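You operate a simulated robot arm through the tools that you are given. There is no shell and no other tool.

The job below is to be done with a simulated robot arm. You get a single attempt, and the scene is never put back.

JOB
Bend-test the brown carrier's plate at stop 3.
Fine: set the bend stop before you pull the bend lever down to it; raise the lever again; leave the carrier docked.

The check looks at the end state, three seconds after you hand in, the way a careful person would. Anything else that was tipped, shoved, dropped, spilled or broken makes it a failure.

ROBOT AND FRAMES
A 7-joint arm with a fingered hand, fixed in place. Base frame: the origin is on the floor under the middle of its stand, x ahead of it, y to its left, z up. Units: mm, rad, N and s.
With the tool pointing down near the work surface it reaches from about 360 to 840 mm from the base axis. Its first joint turns from -2.007 to 2.007 rad. Payload 5 kg.
Tool frame: the origin (TCP) lies between the finger pads and is the grasp point; the fingertips stand 32 mm ahead of it; z points along the fingers, y is the line along which they close. The gripper opens to 160 mm; its body begins 89 mm behind the TCP. The gripper is a hand of 4 fingers: y runs from the thumb to the fingers, the wrist lies at [0, 0, -267] in the tool frame, and closing takes about 1.5 s.
Orientation is that of the tool frame in the base frame, as a unit quaternion [x, y, z, w]. With the fingers straight down and closing along the base's y, the tool's x points along the base's -x, its y along +y and its z along -z.

CONTROLS
- The arm moves only by the tool nudge_tool. Its argument "rows" is a list of rows, each a list of 6 numbers: the shift along the base's x, y, z in mm, then the turn, a rotation vector about the base's x, y, z in rad. In form: [[dx, dy, dz, ax, ay, az], ...]. A call has 1 to 20 rows; each row shifts and turns the commanded pose from where the row before left it. "hand" is the gripper command, from -1 (shut) to 1 (fully open), values between in proportion, set as the call begins (left out, the last holds). Rows are played at 5 a second. More than 50 mm and 0.15 rad between two rows, or a gripper value outside its range, and nothing of the call is played. Where a pose cannot be reached the arm comes as near as it can. A force on the tool above 40 N (or 10 N above the force at the start of the call, whichever is more), or a blocked arm, ends the call early, and 0.2 s more pass. The fingers move at their own pace (about 108 mm/s each) and stop on an object; they squeeze with about 33 N. The grip force told is the motor's: it shows also when the fingers shut on nothing. Time passes only in rows, and 0.2 s behind the last, so rows that do not move let the fingers close. It gives the time, the measured TCP pose, the force on the tool (base axes), the opening and the grip force at its end, in the units of the frame above (readings bear some noise), with the torque about the TCP (base axes, N m) and any sound that the robot's microphone picked up, and new pictures: "show" is both (left out), scene, wrist or none.
- Cameras (640 x 400 px; columns grow to the right, rows downward): "scene" is fixed at [48.7, 501.5, 1495.4]; the picture's right is [-0.37, -0.93, 0.00], its down [-0.57, 0.23, -0.79] and it looks along [0.73, -0.29, -0.62] (base axes); focal length 338 px, centre (320, 200). "wrist" rides on the gripper at [80, -4, -114] in the tool frame; the picture's right is [0.05, 1.00, 0.00], its down [-0.82, 0.04, -0.58] and it looks along [-0.58, 0.03, 0.82] (tool axes); focal length 265 px, centre (320, 200). There is no depth. A picture from a camera that has moved, and an enlarged one, comes with that camera's place and axes in the base frame and with its lens.
- lift_body(by): slides the trunk up (or, below 0, down) by that many mm; the arm rides with it, the base frame stays. It gives what a move gives, with no picture.
- set_fingers(finger1, finger2, finger3, thumb_bend): sets how far each is bent, from 0 (flat) to 1 (curled in); at 0.3 the hand is open as for a grip, at 0.7 the pads meet at the TCP. One left out holds its place. A second passes; each finger stops where it meets its share of the squeeze, and holds until it gets a number again. A gripper value or a shape takes the hand back. It gives what a move gives, with no picture; readings hold the bend of each and the force on the fingers (four entries, about 0 where the hand has none), thumb and palm.
- preshape(shape): the hand has 4 fingers and takes this shape, open, in about a second: jaw (thumb against the fingers, like two jaws); tri (thumb and two fingers); tip (a fingertip pinch); poke (one finger out to press); point (the index stretched); flat (the hand flat); cup (the hand cupped); fist (a fist). The gripper value then closes the fingers along that shape, each until it touches; the sizes above hold for jaw. It gives what a move gives, with no picture.
- close_up(camera, box): a new picture of the part [left, top, right, bottom] of that camera's present view, enlarged. It takes no simulated time.
- finish_job(): hands the job in; it is judged then, once.

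Places have to be worked out from the pictures, the camera data and where the tool is seen. Open the gripper and draw the arm clear of the work before you hand the job in, unless the task says otherwise.

The tools are called after ">>>" as name(argument=value, ...) on one line, values as JSON. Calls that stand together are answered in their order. nudge_tool: Moves the arm, as the interface text tells. Its arguments: {"type":"object","properties":{"rows":{"type":"array","items":{"type":"array","items":{"type":"number"}}},"hand":{"type":"number"},"show":{"type":"string","enum":["both","scene","wrist","none"]}},"required":["rows"]} The other tools are called the same way: lift_body (by) moves the trunk up or down; preshape (shape) gives the hand a shape; set_fingers (finger1, finger2, finger3, thumb_bend) moves the fingers one by one; close_up (camera, box) takes an enlarged picture of a part of a camera's view; finish_job () hands the job in.

At the start:

```text
clock: 0.0
tool_pos: [265.1, 476.3, 1300.1]
tcp_rot: [0.0, 1.0, 0.0, 0.0]
force: [0.1, 0.0, 0.3]
moment: [0.0, -0.02, 0.01]
finger_gap: 159.9
finger_force: 0.1
shape: jaw
bend: [0.3, 0.3, 0.3, 0.3]
finger forces: [0.1, 0.1, 0.0, 0.0, 0.0, 0.0]
trunk travel left (down, up): [-925.0, 65.0]
```

scene: 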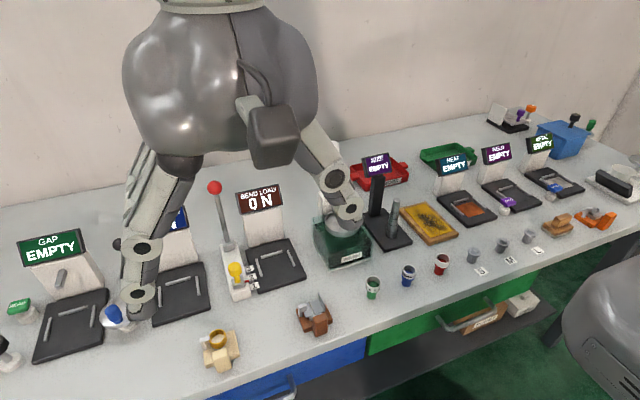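
wrist: 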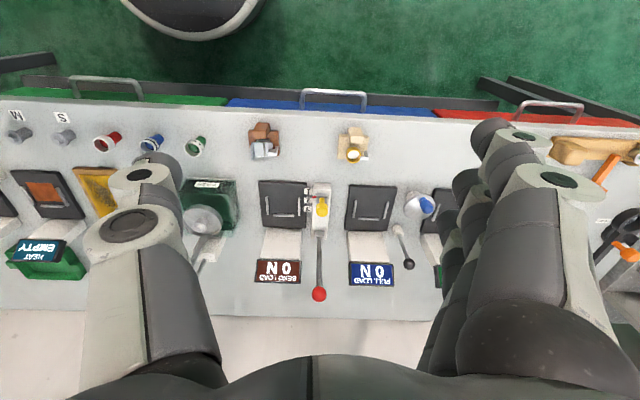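

I see a bench with several stations; the bend station (red-knob lever, yellow stop knob) is in the middle, and the brown carrier lies in front of it. I take enlarged views to understand the parts first.

>>> close_up(camera="scene", box=[190, 170, 350, 350])

>>> close_up(camera="wrist", box=[230, 110, 400, 310])

>>> close_up(camera="scene", box=[0, 180, 260, 400])

>>> close_up(camera="scene", box=[340, 90, 640, 300])

```text
2.22 times, centred on (270, 260) of scene
camera zoom: at [48.7, 501.5, 1495.4], right [-0.37, -0.93, 0.0], down [-0.57, 0.23, -0.79], along [0.73, -0.29, -0.62], focal length 751 px, centre (431, 67)
```

zoom: 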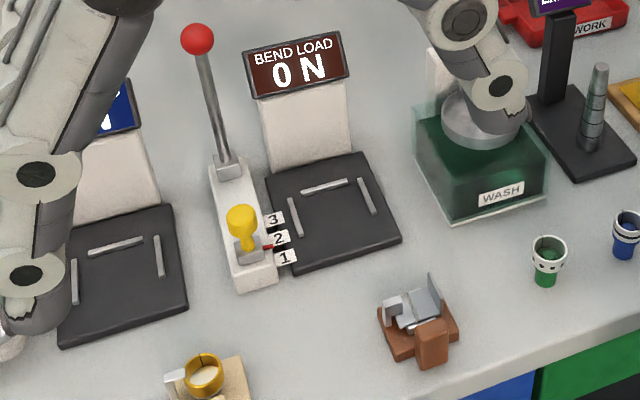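

```text
2.00 times, centred on (315, 210) of wrist
camera zoom: at [184.5, 472.1, 1414.8], right [-0.05, 1.0, 0.0], down [0.82, 0.04, 0.58], along [0.58, 0.03, -0.82], focal length 531 px, centre (330, 180)
```

zoom: 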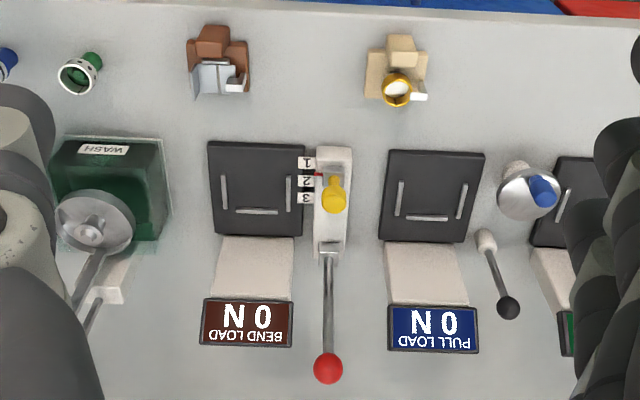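

```text
1.82 times, centred on (130, 290) of scene
camera zoom: at [48.7, 501.5, 1495.4], right [-0.37, -0.93, 0.0], down [-0.57, 0.23, -0.79], along [0.73, -0.29, -0.62], focal length 614 px, centre (666, 36)
```

zoom: 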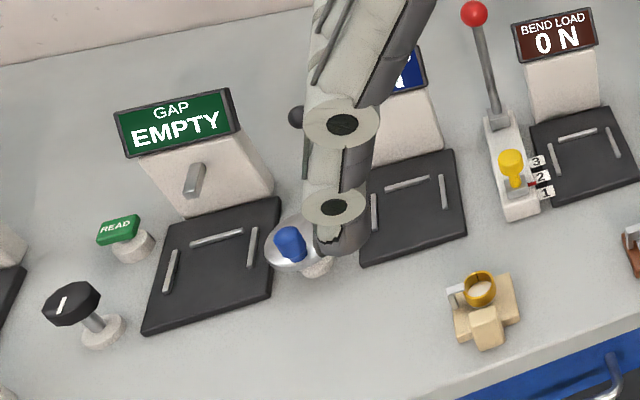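

```text
1.90 times, centred on (490, 195) of scene
camera zoom: at [48.7, 501.5, 1495.4], right [-0.37, -0.93, 0.0], down [-0.57, 0.23, -0.79], along [0.73, -0.29, -0.62], focal length 644 px, centre (-4, 210)
```

zoom: 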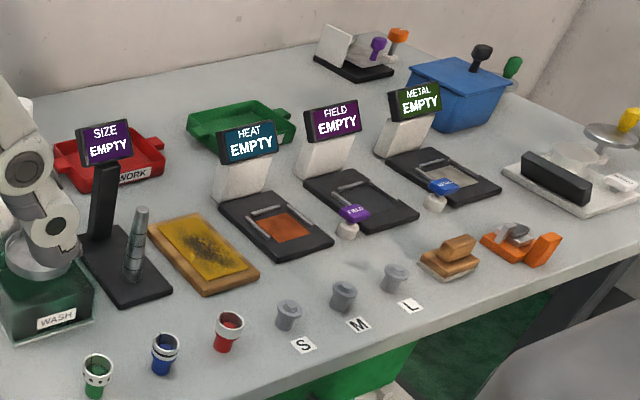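

The bend station sits around (560, 440) with the bench near z≈875, and the lever ball near (682, 495, 1063). I zoom in more on the brown carrier, the stop knob and the dock.

>>> close_up(camera="scene", box=[280, 280, 350, 345])

>>> close_up(camera="wrist", box=[235, 110, 300, 170])

>>> close_up(camera="scene", box=[210, 225, 315, 305])

>>> close_up(camera="wrist", box=[255, 170, 345, 240])

```text
6.15 times, centred on (315, 312) of scene
camera zoom: at [48.7, 501.5, 1495.4], right [-0.37, -0.93, 0.0], down [-0.57, 0.23, -0.79], along [0.73, -0.29, -0.62], focal length 2080 px, centre (351, -492)
```

zoom: 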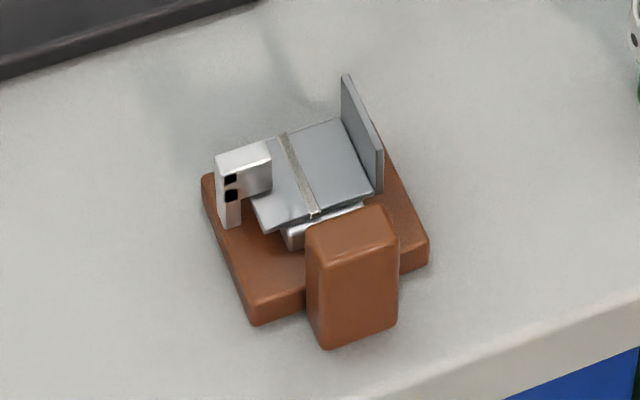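

```text
6.67 times, centred on (268, 140) of wrist
camera zoom: at [184.5, 472.1, 1414.8], right [-0.05, 1.0, 0.0], down [0.82, 0.04, 0.58], along [0.58, 0.03, -0.82], focal length 1769 px, centre (670, 600)
```

zoom: 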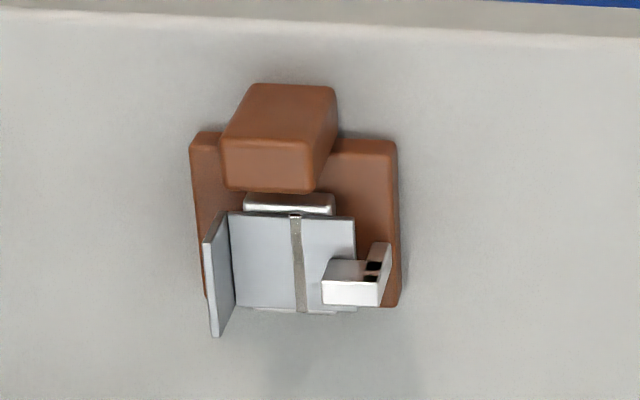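

```text
5.00 times, centred on (262, 265) of scene
camera zoom: at [48.7, 501.5, 1495.4], right [-0.37, -0.93, 0.0], down [-0.57, 0.23, -0.79], along [0.73, -0.29, -0.62], focal length 1690 px, centre (608, -125)
```

zoom: 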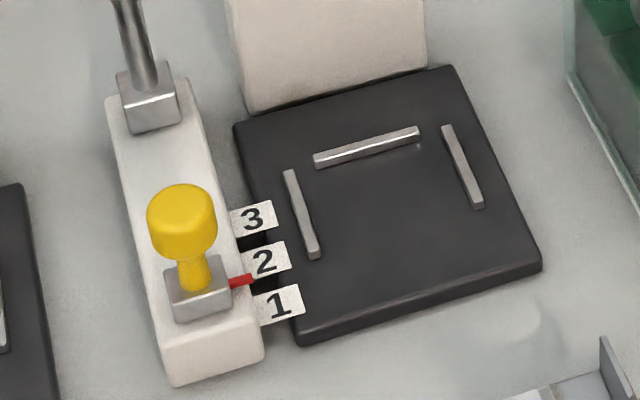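

```text
5.71 times, centred on (300, 205) of wrist
camera zoom: at [184.5, 472.1, 1414.8], right [-0.05, 1.0, 0.0], down [0.82, 0.04, 0.58], along [0.58, 0.03, -0.82], focal length 1517 px, centre (434, 171)
```

zoom: 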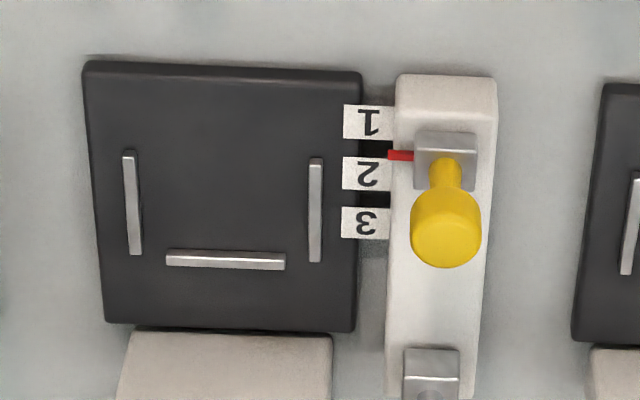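

The brown carrier's handle is around (372, 371) with its top near z≈944, and the dock pocket is around y≈402, x 551–604. I move part way toward the carrier for a closer, wider-baseline view.

>>> nudge_tool(rows=[[20, -30, -40, 0, 0, 0], [20, -30, -40, 0, 0, 0], [20, -20, -40, 0, 0, 0], [10, -15, -30, 0, 0, 0]])

```text
refused: row 1 steps farther than a row can; nothing moved
```

The step was slightly over 50 mm, so nothing moved; I use shorter rows.

>>> nudge_tool(rows=[[15, -25, -35, 0, 0, 0], [15, -25, -35, 0, 0, 0], [15, -25, -35, 0, 0, 0], [15, -20, -35, 0, 0, 0], [10, -10, -10, 0, 0, 0]])

```text
clock: 1.2
tool_pos: [335.5, 371.1, 1150.2]
tcp_rot: [-0.001, 1.0, 0.0, 0.0]
force: [-0.9, 0.2, 0.2]
moment: [0.02, -0.02, 0.02]
finger_gap: 159.7
finger_force: 0.1
shape: jaw
bend: [0.3, 0.3, 0.3, 0.3]
finger forces: [0.0, 0.1, 0.0, 0.0, 0.0, 0.0]
trunk travel left (down, up): [-925.0, 65.0]
camera wrist: at [254.3, 366.9, 1265.2], right [-0.05, 1.0, 0.0], down [0.82, 0.04, 0.58], along [0.58, 0.03, -0.82], focal length 265 px, centre (320, 200)
```

scene: 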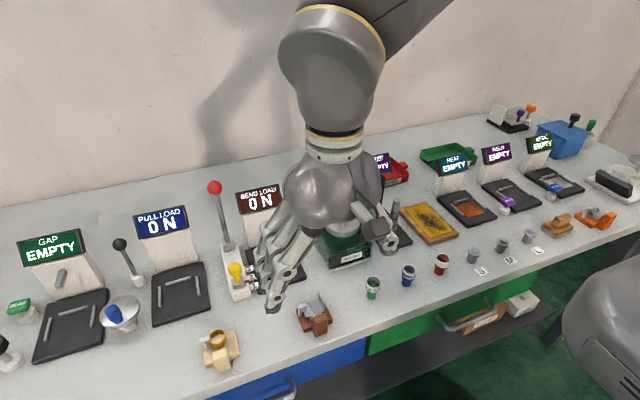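
wrist: 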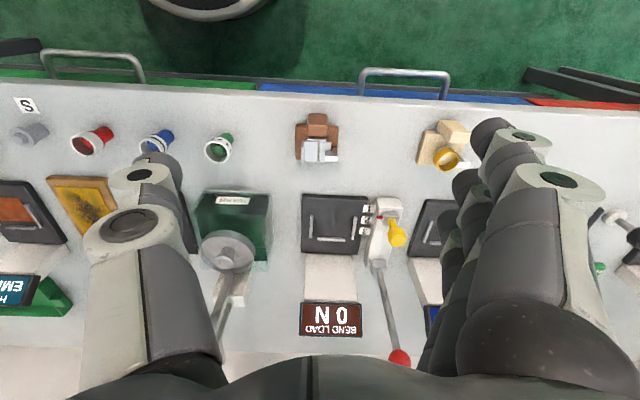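

The arm moves well. I now zoom the carrier from here to refine its place, and look at the hand's fingers.

>>> close_up(camera="wrist", box=[280, 100, 360, 170])

>>> close_up(camera="scene", box=[225, 140, 425, 345])

>>> close_up(camera="wrist", box=[290, 180, 420, 260])

```text
5.71 times, centred on (320, 135) of wrist
camera zoom: at [254.3, 366.9, 1265.2], right [-0.05, 1.0, 0.0], down [0.82, 0.04, 0.58], along [0.58, 0.03, -0.82], focal length 1517 px, centre (320, 571)
```

zoom: 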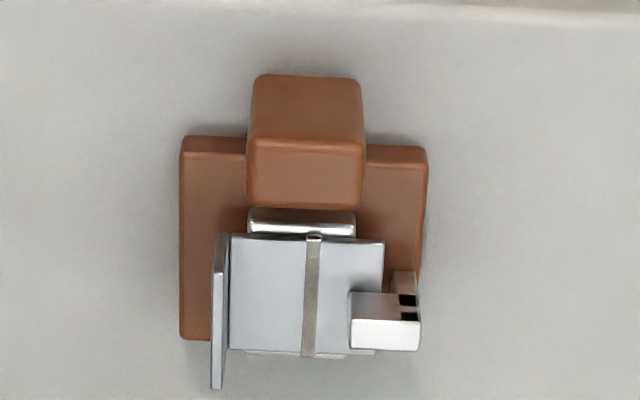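

```text
1.95 times, centred on (325, 242) of scene
camera zoom: at [48.7, 501.5, 1495.4], right [-0.37, -0.93, 0.0], down [-0.57, 0.23, -0.79], along [0.73, -0.29, -0.62], focal length 660 px, centre (310, 117)
```

zoom: 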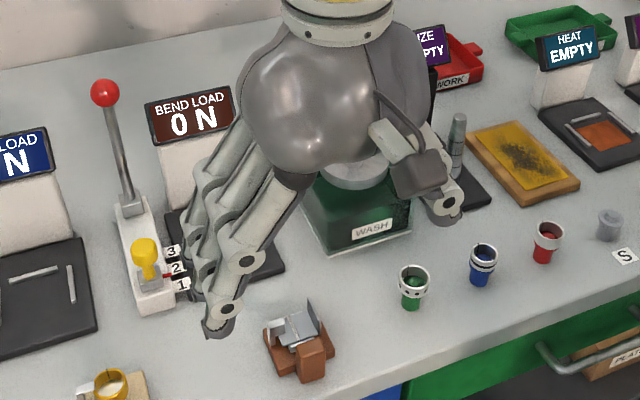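

```text
4.92 times, centred on (355, 220) of wrist
camera zoom: at [254.3, 366.9, 1265.2], right [-0.05, 1.0, 0.0], down [0.82, 0.04, 0.58], along [0.58, 0.03, -0.82], focal length 1307 px, centre (148, 102)
```

zoom: 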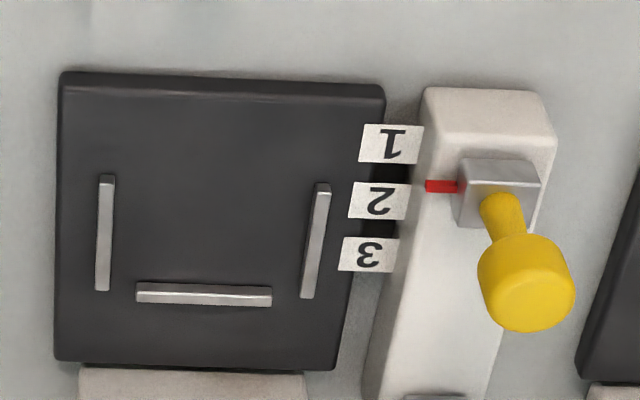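

The handle top is near (372, 370, 950), about 25 mm wide in y and 15 mm in x; bench near z≈885. I test how single fingers move (finger1 flat, finger3 kept) to learn which one is which.

>>> set_fingers(finger1=0.0, finger2=0.7, finger3=0.3, thumb_bend=0.7)

>>> close_up(camera="scene", box=[225, 140, 425, 345])

>>> close_up(camera="wrist", box=[0, 0, 640, 400])

```text
clock: 2.2
tool_pos: [335.4, 371.6, 1151.0]
tcp_rot: [0.0, 1.0, 0.001, 0.0]
force: [0.0, 0.1, 0.5]
moment: [0.01, -0.01, -0.01]
finger_gap: 128.8
finger_force: 0.1
shape: fingers
bend: [0.0, 0.7, 0.3, 0.7]
finger forces: [0.1, 0.0, 0.0, 0.1, 0.0, 0.1]
trunk travel left (down, up): [-925.0, 65.0]
```

```text
1.95 times, centred on (325, 242) of scene
camera zoom: at [48.7, 501.5, 1495.4], right [-0.37, -0.93, 0.0], down [-0.57, 0.23, -0.79], along [0.73, -0.29, -0.62], focal length 660 px, centre (310, 117)
```

zoom: 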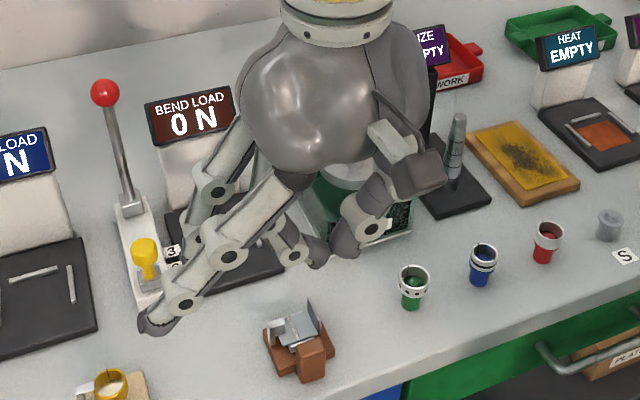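

```text
1.00 times, centred on (320, 200) of wrist (not enlarged: the box is as wide or as high as the picture)
camera zoom: at [254.2, 367.4, 1265.3], right [-0.05, 1.0, 0.0], down [0.82, 0.04, 0.58], along [0.58, 0.03, -0.82], focal length 265 px, centre (320, 200)
```

zoom: 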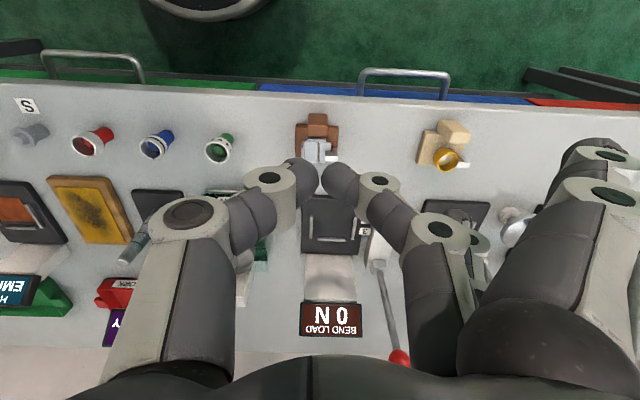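

finger1 is the near one (base −x side), finger2 opposes the thumb, finger3 is the far one. My triangulation puts the stop slider at x≈522 (stop 1), with stop 3 at x≈574 and knob head near (522, 495, 970). I set all digits half open and look at the lever closer.

>>> set_fingers(finger1=0.45, finger2=0.45, finger3=0.45, thumb_bend=0.45)

>>> close_up(camera="wrist", box=[330, 180, 450, 380])

>>> close_up(camera="scene", box=[195, 170, 275, 310])

```text
clock: 3.2
tool_pos: [337.1, 371.1, 1151.2]
tcp_rot: [0.0, 1.0, 0.0, 0.001]
force: [-0.4, -0.4, 0.1]
moment: [0.03, 0.02, 0.01]
finger_gap: 111.3
finger_force: 0.0
shape: fingers
bend: [0.45, 0.45, 0.45, 0.45]
finger forces: [0.1, 0.0, 0.0, 0.0, 0.0, 0.0]
trunk travel left (down, up): [-925.0, 65.0]
```

```text
2.00 times, centred on (390, 280) of wrist
camera zoom: at [254.2, 367.4, 1265.3], right [-0.05, 1.0, 0.0], down [0.82, 0.04, 0.58], along [0.58, 0.03, -0.82], focal length 531 px, centre (180, 40)
```

zoom: 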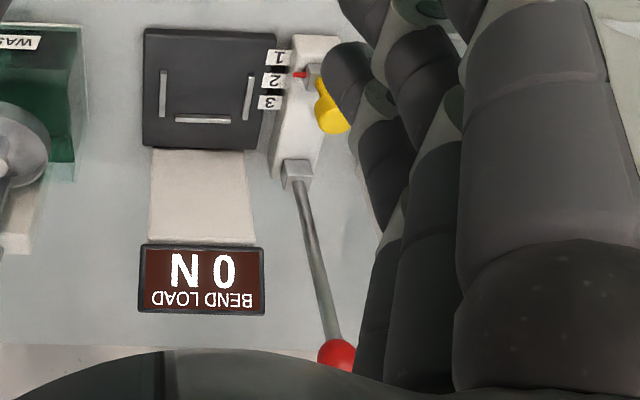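

```text
2.86 times, centred on (235, 240) of scene
camera zoom: at [48.7, 501.5, 1495.4], right [-0.37, -0.93, 0.0], down [-0.57, 0.23, -0.79], along [0.73, -0.29, -0.62], focal length 966 px, centre (563, 86)
```

zoom: 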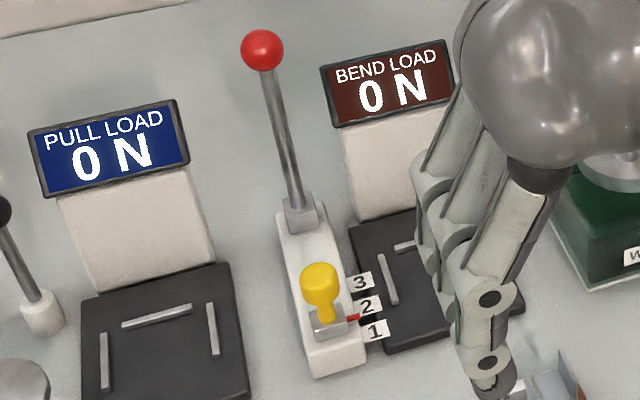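

The lever ball triangulates to (637, 495, 1093) with its pivot near (627, 493, 935); the stop knob head to (522, 495, 970). I go first to a point above the stop knob.

>>> nudge_tool(rows=[[37, 24.8, -8, 0, 0, 0], [37, 24.8, -8, 0, 0, 0], [37, 24.8, -8, 0, 0, 0], [37, 24.8, -8, 0, 0, 0], [37, 24.8, -9, 0, 0, 0], [0, 0, 0, 0, 0, 0]])

```text
clock: 4.6
tool_pos: [519.0, 493.2, 1109.8]
tcp_rot: [0.0, 1.0, 0.0, 0.001]
force: [-0.1, -0.2, 0.2]
moment: [0.0, -0.01, 0.01]
finger_gap: 111.2
finger_force: 0.0
shape: fingers
bend: [0.45, 0.45, 0.45, 0.45]
finger forces: [0.0, 0.1, 0.0, 0.0, 0.0, 0.0]
trunk travel left (down, up): [-925.0, 65.0]
camera wrist: at [437.9, 490.3, 1224.2], right [-0.05, 1.0, 0.0], down [0.81, 0.04, 0.58], along [0.58, 0.03, -0.82], focal length 265 px, centre (320, 200)
```

scene: 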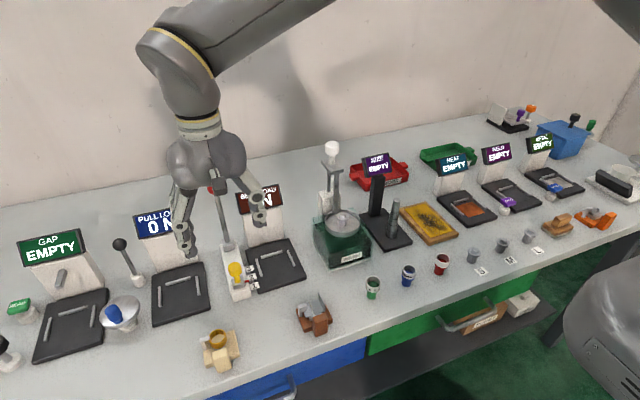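
wrist: 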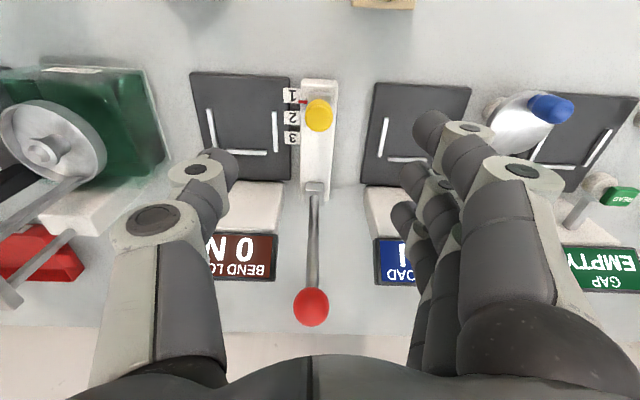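

I'm above the knob; the pointer reads at label 1. I zoom in to confirm the knob and labels from this new viewpoint.

>>> close_up(camera="wrist", box=[260, 70, 360, 150])

>>> close_up(camera="scene", box=[160, 130, 300, 310])

```text
5.00 times, centred on (310, 110) of wrist
camera zoom: at [437.9, 490.3, 1224.2], right [-0.05, 1.0, 0.0], down [0.81, 0.04, 0.58], along [0.58, 0.03, -0.82], focal length 1327 px, centre (370, 650)
```

zoom: 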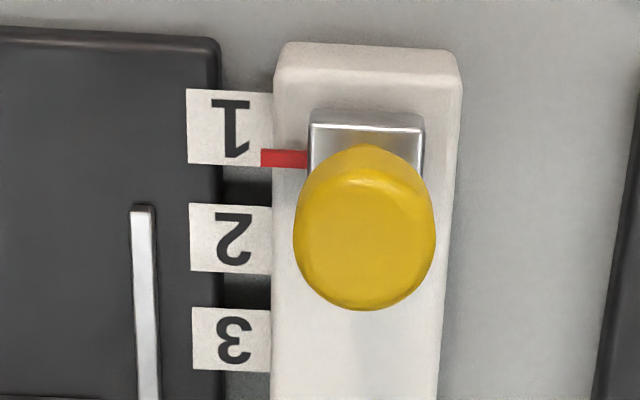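

```text
2.22 times, centred on (230, 220) of scene
camera zoom: at [48.7, 501.5, 1495.4], right [-0.37, -0.93, 0.0], down [-0.57, 0.23, -0.79], along [0.73, -0.29, -0.62], focal length 751 px, centre (520, 156)
```

zoom: 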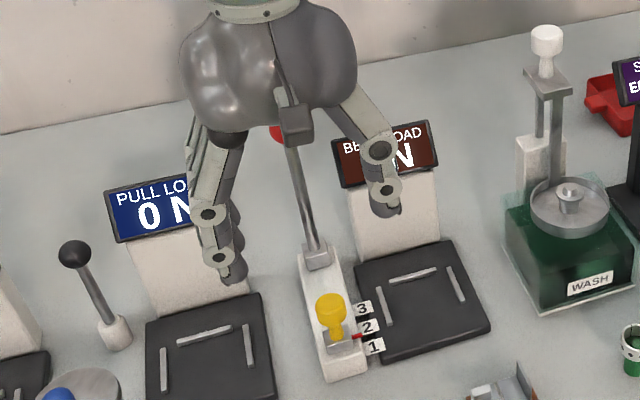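

Knob head refined to (518, 493.4, ~971), stops 26 mm apart (518 / 544 / 570). I descend straight to pinch height with tips above the slider.

>>> nudge_tool(rows=[[0, 0, -45, 0, 0, 0], [0, 0, -45, 0, 0, 0], [0, 0, -30, 0, 0, 0], [0, 0, -13, 0, 0, 0], [0, 0, 0, 0, 0, 0]])

```text
clock: 5.8
tool_pos: [520.4, 495.1, 976.2]
tcp_rot: [0.0, 1.0, 0.0, 0.0]
force: [-0.2, 0.0, -0.4]
moment: [-0.01, 0.01, -0.02]
finger_gap: 111.1
finger_force: 0.1
shape: fingers
bend: [0.45, 0.45, 0.45, 0.45]
finger forces: [0.1, 0.1, 0.1, 0.1, 0.0, 0.0]
trunk travel left (down, up): [-925.0, 65.0]
camera wrist: at [439.5, 491.4, 1090.8], right [-0.05, 1.0, 0.0], down [0.82, 0.04, 0.58], along [0.58, 0.03, -0.82], focal length 265 px, centre (320, 200)
```

scene: 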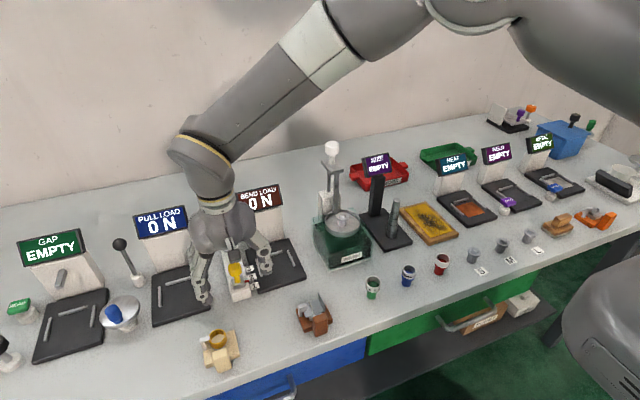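
wrist: 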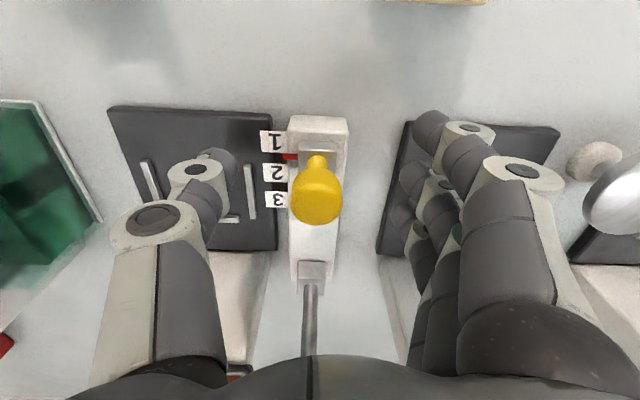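

The knob sits right at the TCP between thumb and finger2. I pinch it with finger2 and thumb only, keeping the others open.

>>> set_fingers(finger2=0.7, thumb_bend=0.7)

>>> close_up(camera="wrist", box=[220, 100, 440, 260])

```text
clock: 6.8
tool_pos: [520.6, 494.0, 976.5]
tcp_rot: [0.0, 1.0, 0.0, 0.0]
force: [-0.4, -2.9, -2.5]
moment: [-0.03, 0.02, 0.02]
finger_gap: 69.6
finger_force: 2.7
shape: fingers
bend: [0.45, 0.69, 0.45, 0.68]
finger forces: [0.0, 1.7, 0.1, 0.1, 4.7, 0.0]
trunk travel left (down, up): [-925.0, 65.0]
```

```text
2.50 times, centred on (330, 180) of wrist
camera zoom: at [439.9, 490.9, 1090.7], right [-0.05, 1.0, 0.0], down [0.82, 0.04, 0.58], along [0.58, 0.03, -0.82], focal length 664 px, centre (295, 250)
```

zoom: 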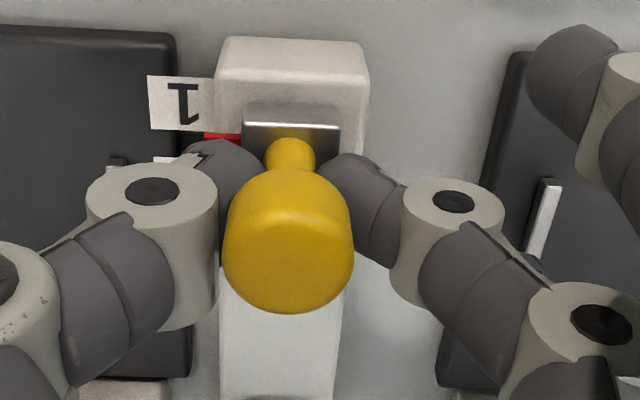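

Finger2 and thumb are closed around the knob stem below the head, with light force. I slide it +x gently by 26 mm first and check the reading.

>>> nudge_tool(rows=[[6, 0, 0, 0, 0, 0], [7, 0, 0, 0, 0, 0], [7, 0, 0, 0, 0, 0], [6, 0, 0, 0, 0, 0], [0, 0, 0, 0, 0, 0]])

>>> close_up(camera="scene", box=[190, 220, 310, 310])

```text
clock: 8.0
tool_pos: [546.5, 494.5, 976.6]
tcp_rot: [0.0, 1.0, 0.001, 0.0]
force: [-1.4, -1.7, -1.5]
moment: [0.02, 0.05, -0.02]
finger_gap: 69.5
finger_force: 3.2
shape: fingers
bend: [0.45, 0.69, 0.45, 0.68]
finger forces: [0.0, 2.2, 0.0, 0.0, 4.4, 0.0]
trunk travel left (down, up): [-925.0, 65.0]
camera wrist: at [465.5, 490.8, 1090.8], right [-0.05, 1.0, 0.0], down [0.82, 0.04, 0.58], along [0.58, 0.03, -0.82], focal length 265 px, centre (320, 200)
```

scene: 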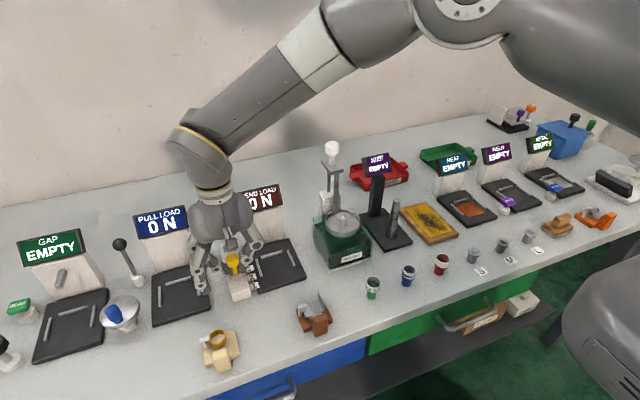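
wrist: 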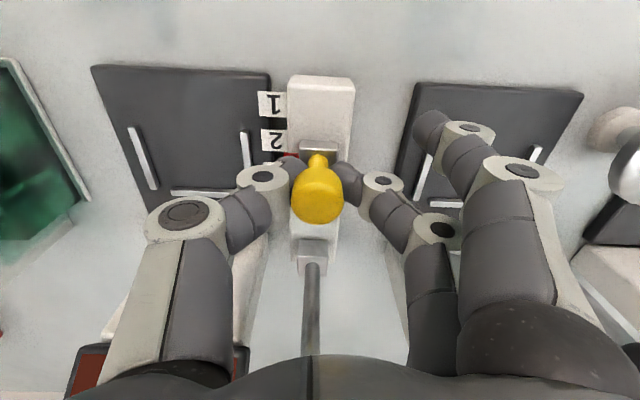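

```text
4.44 times, centred on (250, 265) of scene
camera zoom: at [48.7, 501.5, 1495.4], right [-0.37, -0.93, 0.0], down [-0.57, 0.23, -0.79], along [0.73, -0.29, -0.62], focal length 1502 px, centre (631, -89)
```

zoom: 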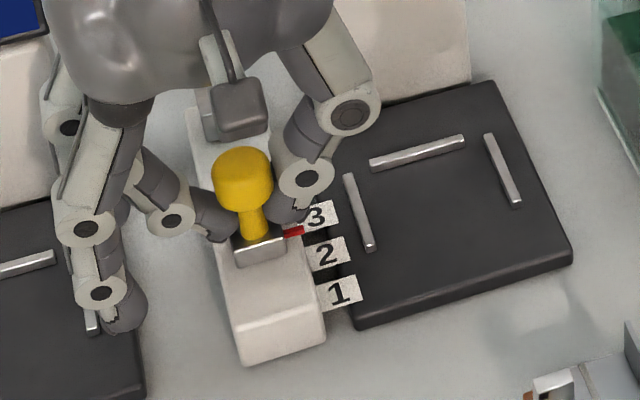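

The slider follows well (now at about 2). To keep the palm clear of the lever behind, I lean the hand back (fingers forward) by 0.3 rad while carrying the knob on toward 3.

>>> nudge_tool(rows=[[2.0, 0, -0.3, 0, -0.075, 0], [3.0, 0, -0.3, 0, -0.075, 0], [4.0, 0, -0.3, 0, -0.075, 0], [4.0, 0, -0.3, 0, -0.075, 0], [0, 0, 0, 0, 0, 0]])

>>> close_up(camera="scene", box=[190, 220, 310, 310])

>>> close_up(camera="wrist", box=[220, 80, 420, 260])

```text
clock: 9.2
tool_pos: [559.5, 495.3, 975.1]
tcp_rot: [0.0, 0.989, -0.001, 0.15]
force: [-0.9, -2.3, -1.0]
moment: [0.03, 0.0, -0.01]
finger_gap: 68.4
finger_force: 3.0
shape: fingers
bend: [0.45, 0.69, 0.45, 0.69]
finger forces: [0.0, 1.8, 0.0, 0.0, 4.2, 0.0]
trunk travel left (down, up): [-925.0, 65.0]
camera wrist: at [448.7, 490.6, 1060.9], right [-0.05, 1.0, -0.01], down [0.61, 0.04, 0.79], along [0.79, 0.03, -0.61], focal length 265 px, centre (320, 200)
```

scene: 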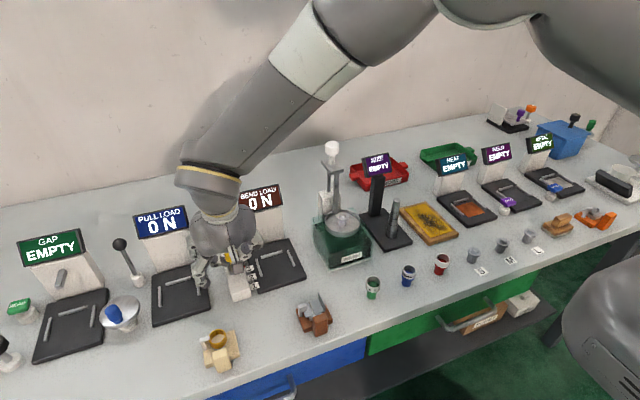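
wrist: 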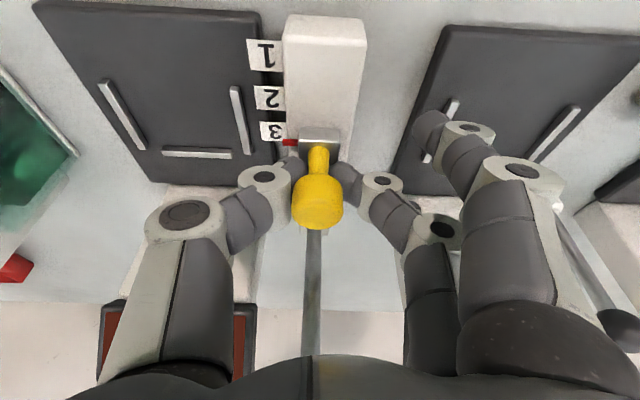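

```text
4.44 times, centred on (250, 265) of scene
camera zoom: at [48.7, 501.5, 1495.4], right [-0.37, -0.93, 0.0], down [-0.57, 0.23, -0.79], along [0.73, -0.29, -0.62], focal length 1502 px, centre (631, -89)
```

zoom: 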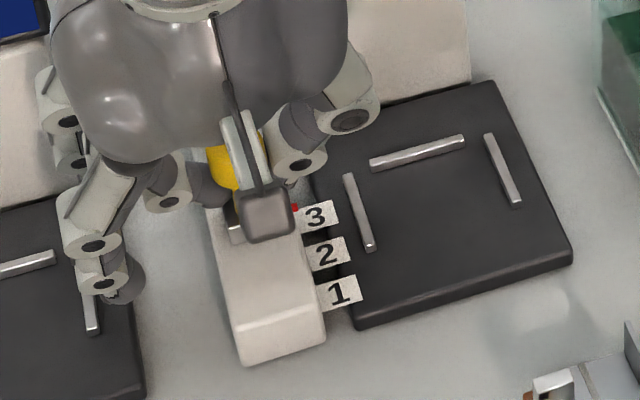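

```text
2.22 times, centred on (320, 170) of wrist
camera zoom: at [448.7, 490.6, 1060.9], right [-0.05, 1.0, -0.01], down [0.61, 0.04, 0.79], along [0.79, 0.03, -0.61], focal length 590 px, centre (320, 267)
```

zoom: 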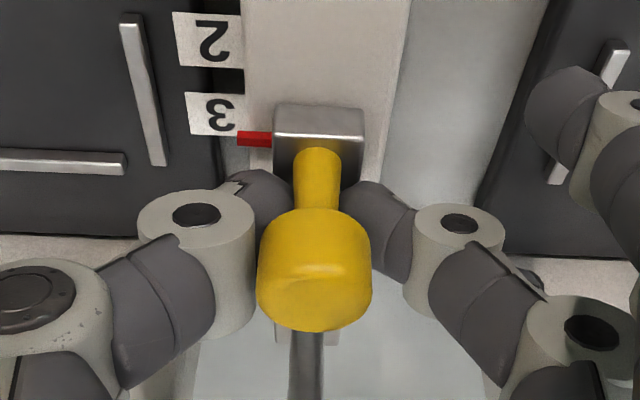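

Pointer is still about 10 mm short of label 3 by both views (the pinch sits nearer the TCP than I assumed). I push on by 9 mm and recheck.

>>> nudge_tool(rows=[[3, 0, 0, 0, 0, 0], [3, 0, 0, 0, 0, 0], [3, 0, 0, 0, 0, 0], [0, 0, 0, 0, 0, 0]], show="wrist")

>>> close_up(camera="wrist", box=[240, 90, 380, 190])

>>> close_up(camera="scene", box=[220, 230, 290, 290])

```text
clock: 10.2
tool_pos: [569.0, 495.5, 975.0]
tcp_rot: [0.0, 0.989, 0.0, 0.15]
force: [2.4, -1.3, 1.9]
moment: [0.07, -0.03, 0.01]
finger_gap: 68.3
finger_force: 3.5
shape: fingers
bend: [0.45, 0.69, 0.45, 0.69]
finger forces: [0.0, 2.7, 0.0, 0.0, 4.2, 0.0]
trunk travel left (down, up): [-925.0, 65.0]
camera wrist: at [457.8, 490.6, 1060.9], right [-0.05, 1.0, -0.01], down [0.61, 0.04, 0.79], along [0.79, 0.03, -0.61], focal length 265 px, centre (320, 200)
```

wrist: 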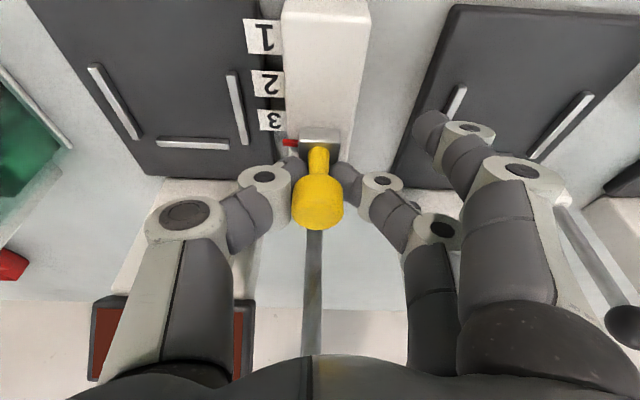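

```text
4.00 times, centred on (310, 140) of wrist
camera zoom: at [457.8, 490.6, 1060.9], right [-0.05, 1.0, -0.01], down [0.61, 0.04, 0.79], along [0.79, 0.03, -0.61], focal length 1062 px, centre (360, 440)
```

zoom: 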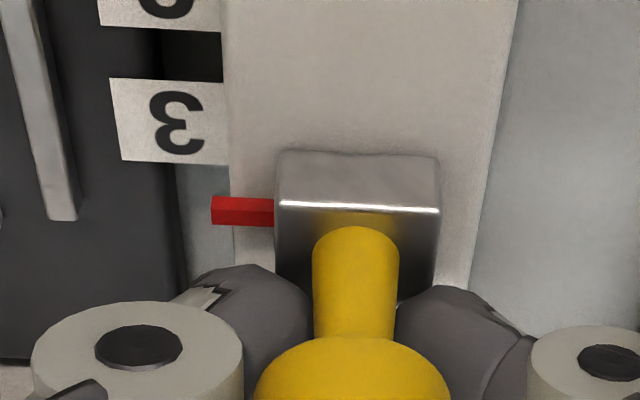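

```text
6.67 times, centred on (255, 260) of scene
camera zoom: at [48.7, 501.5, 1495.4], right [-0.37, -0.93, 0.0], down [-0.57, 0.23, -0.79], along [0.73, -0.29, -0.62], focal length 2253 px, centre (753, -200)
```

zoom: 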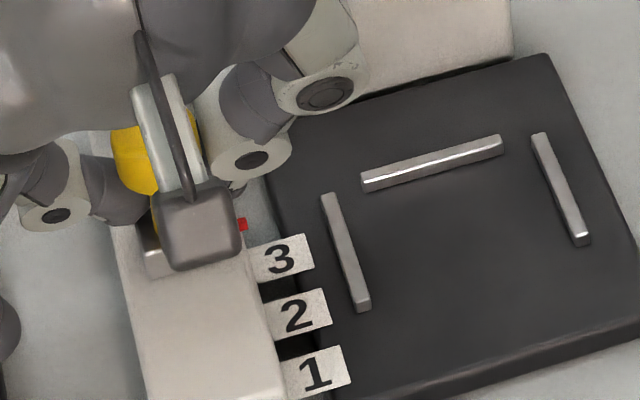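

Comparing pointer-to-label offsets with the starting picture (5.3 px then vs 5.25 px now), the slider is at 3 within about a millimetre. I release the knob and check.

>>> set_fingers(finger2=0.45, thumb_bend=0.45)

>>> close_up(camera="wrist", box=[240, 90, 380, 190])

```text
clock: 11.2
tool_pos: [567.4, 494.8, 974.6]
tcp_rot: [0.0, 0.989, 0.001, 0.15]
force: [-0.1, 0.3, -0.5]
moment: [0.0, -0.02, 0.01]
finger_gap: 111.2
finger_force: 0.2
shape: fingers
bend: [0.45, 0.45, 0.45, 0.45]
finger forces: [0.0, 0.0, 0.1, 0.0, 0.0, 0.0]
trunk travel left (down, up): [-925.0, 65.0]
```

```text
4.00 times, centred on (310, 140) of wrist
camera zoom: at [457.2, 491.0, 1060.7], right [-0.05, 1.0, -0.02], down [0.61, 0.04, 0.79], along [0.79, 0.03, -0.61], focal length 1062 px, centre (360, 440)
```

zoom: 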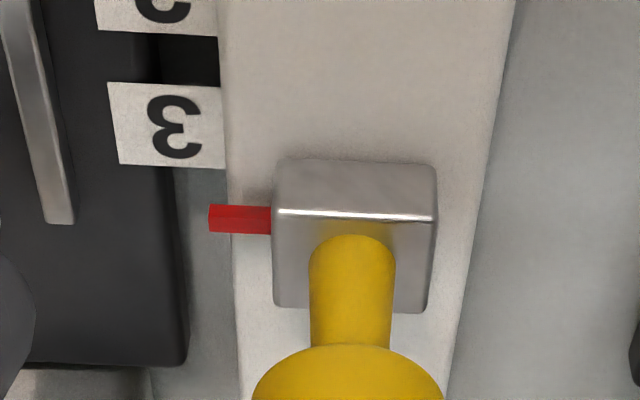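

Released; the pointer stays by the 3. I withdraw along the tool axis, straighten the hand, and verify from above.

>>> nudge_tool(rows=[[-13, 0, 43, 0, 0, 0], [-13, 0, 43, 0, 0, 0], [-10, 0, 33, 0, 0.1, 0], [-10, 0, 20, 0, 0.1, 0], [-10, 0, 10, 0, 0.1, 0], [0, 0, 0, 0, 0, 0]])

>>> close_up(camera="wrist", box=[260, 70, 360, 150])

>>> close_up(camera="scene", box=[210, 225, 315, 305])

```text
clock: 12.6
tool_pos: [511.0, 494.9, 1124.7]
tcp_rot: [-0.001, 1.0, 0.0, 0.001]
force: [0.2, -0.9, 0.4]
moment: [0.03, 0.0, 0.0]
finger_gap: 111.5
finger_force: 0.1
shape: fingers
bend: [0.45, 0.45, 0.45, 0.45]
finger forces: [0.1, 0.1, 0.1, 0.0, 0.0, 0.0]
trunk travel left (down, up): [-925.0, 65.0]
camera wrist: at [430.9, 491.1, 1239.2], right [-0.05, 1.0, 0.0], down [0.82, 0.04, 0.58], along [0.58, 0.03, -0.82], focal length 265 px, centre (320, 200)
```

scene: 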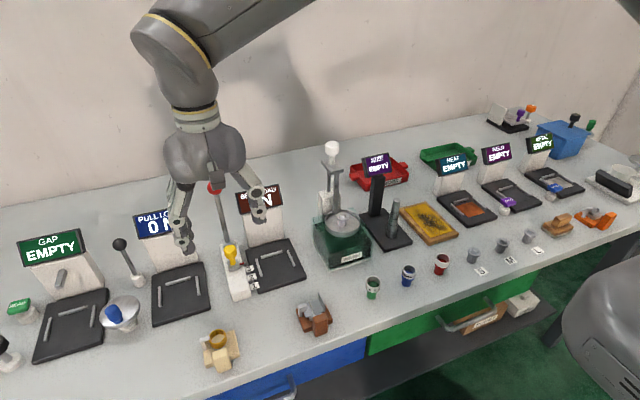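
wrist: 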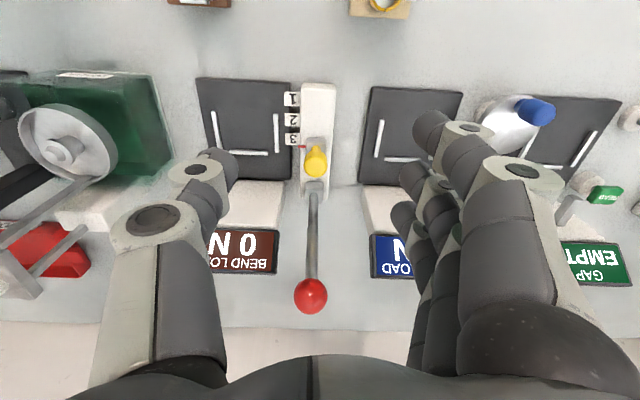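

```text
5.00 times, centred on (310, 110) of wrist
camera zoom: at [430.9, 491.1, 1239.2], right [-0.05, 1.0, 0.0], down [0.82, 0.04, 0.58], along [0.58, 0.03, -0.82], focal length 1327 px, centre (370, 650)
```

zoom: 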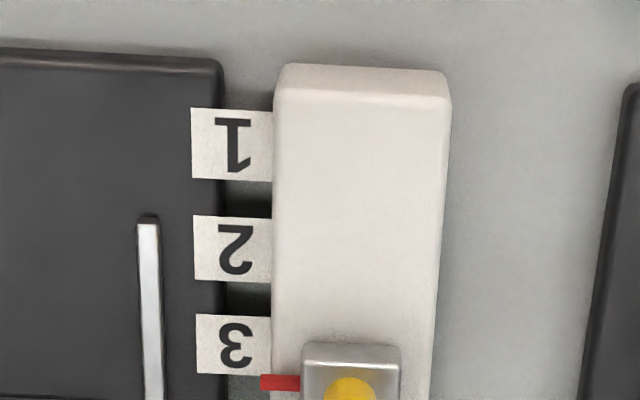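

```text
5.00 times, centred on (262, 265) of scene
camera zoom: at [48.7, 501.5, 1495.4], right [-0.37, -0.93, 0.0], down [-0.57, 0.23, -0.79], along [0.73, -0.29, -0.62], focal length 1690 px, centre (608, -125)
```

zoom: 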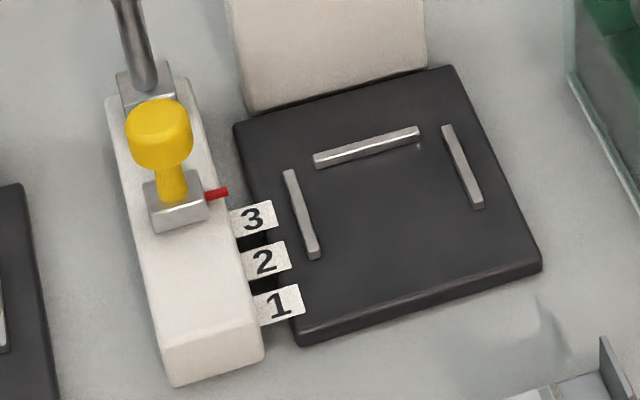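

The stop now reads 3 (pointer x≈571 vs label 570). Now I go above the carrier's handle.

>>> nudge_tool(rows=[[-27.8, -25, -10, 0, 0, 0], [-27.8, -25, -13, 0, 0, 0], [-27.8, -25, -14, 0, 0, 0], [-27.8, -25, -14, 0, 0, 0], [-27.8, -25.2, -14, 0, 0, 0], [0, 0, 0, 0, 0, 0]])

>>> close_up(camera="wrist", box=[240, 80, 400, 200])

```text
clock: 14.0
tool_pos: [372.7, 369.8, 1058.4]
tcp_rot: [-0.001, 1.0, 0.001, 0.0]
force: [-0.1, 0.5, 0.9]
moment: [-0.03, 0.02, 0.02]
finger_gap: 111.3
finger_force: 0.1
shape: fingers
bend: [0.45, 0.45, 0.45, 0.45]
finger forces: [0.0, 0.0, 0.1, 0.0, 0.0, 0.0]
trunk travel left (down, up): [-925.0, 65.0]
camera wrist: at [292.2, 365.6, 1173.5], right [-0.05, 1.0, 0.0], down [0.82, 0.04, 0.58], along [0.58, 0.03, -0.82], focal length 265 px, centre (320, 200)
```

scene: 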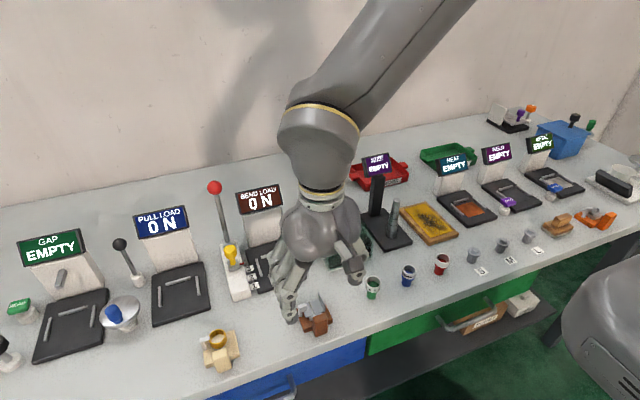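
wrist: 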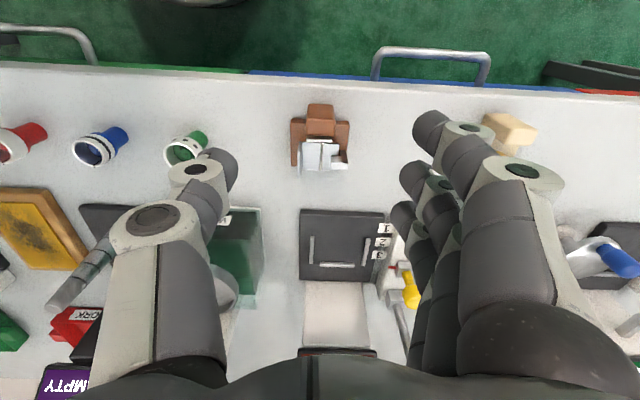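

```text
3.33 times, centred on (320, 140) of wrist
camera zoom: at [292.2, 365.6, 1173.5], right [-0.05, 1.0, 0.0], down [0.82, 0.04, 0.58], along [0.58, 0.03, -0.82], focal length 885 px, centre (320, 400)
```

zoom: 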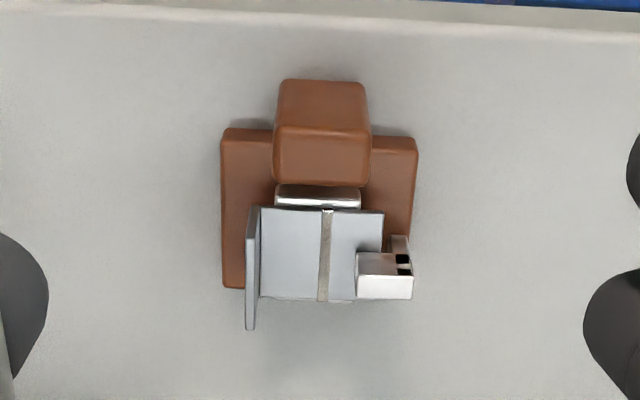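

Handle confirmed at (373, 370), z 900–950, with the base behind it (x≥383, y 340–400). I descend so the pads straddle the handle with the tips just above the base.

>>> nudge_tool(rows=[[0, 0, -45, 0, 0, 0], [0, 0, -35, 0, 0, 0], [0, 0.3, -25, 0, 0, 0], [0, 0, -14, 0, 0, 0], [0, 0, 0, 0, 0, 0]])

>>> close_up(camera="wrist", box=[200, 100, 440, 280])

>>> close_up(camera="scene", box=[250, 230, 390, 350])

```text
clock: 15.2
tool_pos: [372.2, 369.7, 939.3]
tcp_rot: [0.0, 1.0, 0.0, 0.0]
force: [-0.8, 0.1, 1.3]
moment: [0.06, 0.0, 0.01]
finger_gap: 111.4
finger_force: 1.0
shape: fingers
bend: [0.45, 0.45, 0.45, 0.45]
finger forces: [0.0, 0.9, 0.2, 0.0, 0.4, 0.0]
trunk travel left (down, up): [-925.0, 65.0]
camera wrist: at [292.3, 365.9, 1054.1], right [-0.05, 1.0, 0.0], down [0.82, 0.04, 0.58], along [0.58, 0.03, -0.82], focal length 265 px, centre (320, 200)
```

scene: 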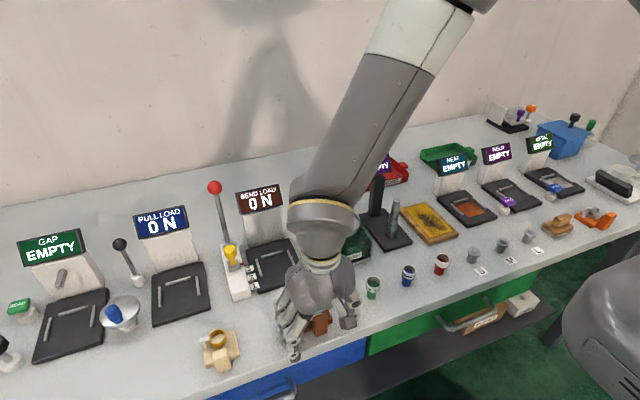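
wrist: 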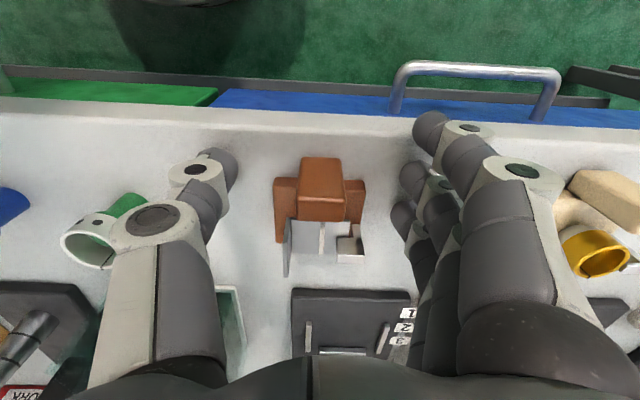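

```text
2.22 times, centred on (320, 190) of wrist
camera zoom: at [292.3, 365.9, 1054.1], right [-0.05, 1.0, 0.0], down [0.82, 0.04, 0.58], along [0.58, 0.03, -0.82], focal length 590 px, centre (320, 222)
```

zoom: 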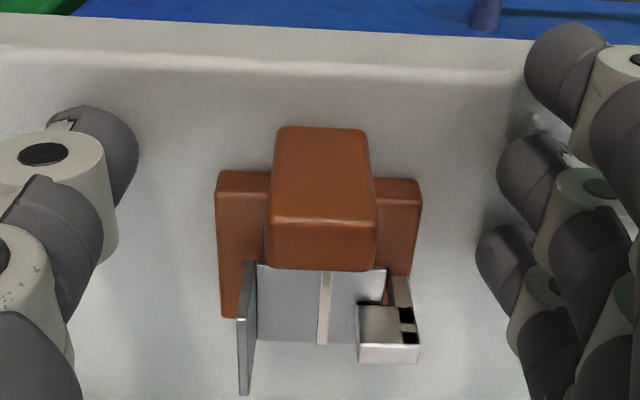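

```text
3.33 times, centred on (320, 290) of scene
camera zoom: at [48.7, 501.5, 1495.4], right [-0.37, -0.93, 0.0], down [-0.57, 0.23, -0.79], along [0.73, -0.29, -0.62], focal length 1127 px, centre (320, -100)
```

zoom: 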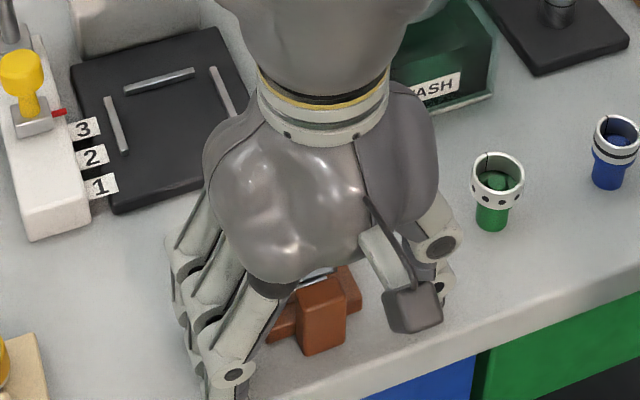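

The handle is centred between thumb and finger2 (slight ~1 N touch, maybe a tip grazing the bench). I raise 4 mm and pinch with finger2 and thumb only.

>>> nudge_tool(rows=[[0, 0.3, 4, 0, 0, 0], [0, 0, 0, 0, 0, 0]], show="none")

>>> set_fingers(finger2=0.55, thumb_bend=0.55)

>>> close_up(camera="wrist", box=[200, 100, 440, 280])

```text
clock: 15.8
tool_pos: [373.0, 370.5, 943.8]
tcp_rot: [0.0, 1.0, 0.0, 0.0]
force: [0.0, 0.5, -0.5]
moment: [0.02, -0.02, 0.02]
finger_gap: 111.3
finger_force: 0.0
shape: fingers
bend: [0.45, 0.45, 0.45, 0.45]
finger forces: [0.0, 0.0, 0.0, 0.0, 0.0, 0.0]
trunk travel left (down, up): [-925.0, 65.0]
```

```text
clock: 16.8
tool_pos: [373.6, 370.7, 944.7]
tcp_rot: [0.0, 1.0, 0.001, 0.0]
force: [-0.3, -1.0, 0.1]
moment: [0.0, 0.01, 0.02]
finger_gap: 92.0
finger_force: 0.1
shape: fingers
bend: [0.45, 0.55, 0.45, 0.55]
finger forces: [0.0, 0.0, 0.0, 0.0, 0.0, 0.0]
trunk travel left (down, up): [-925.0, 65.0]
```

```text
2.22 times, centred on (320, 190) of wrist
camera zoom: at [292.3, 366.2, 1058.6], right [-0.05, 1.0, 0.0], down [0.82, 0.04, 0.58], along [0.58, 0.03, -0.82], focal length 590 px, centre (320, 222)
```

zoom: 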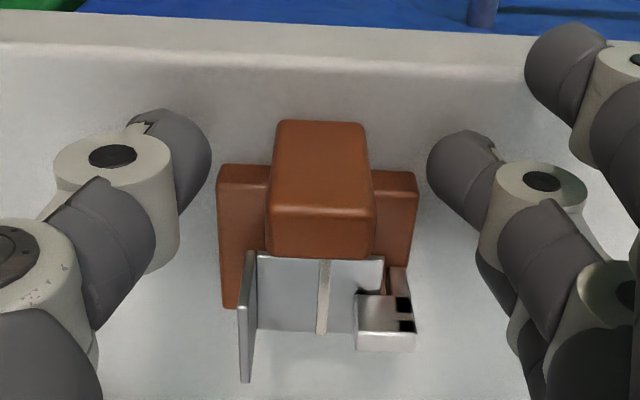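

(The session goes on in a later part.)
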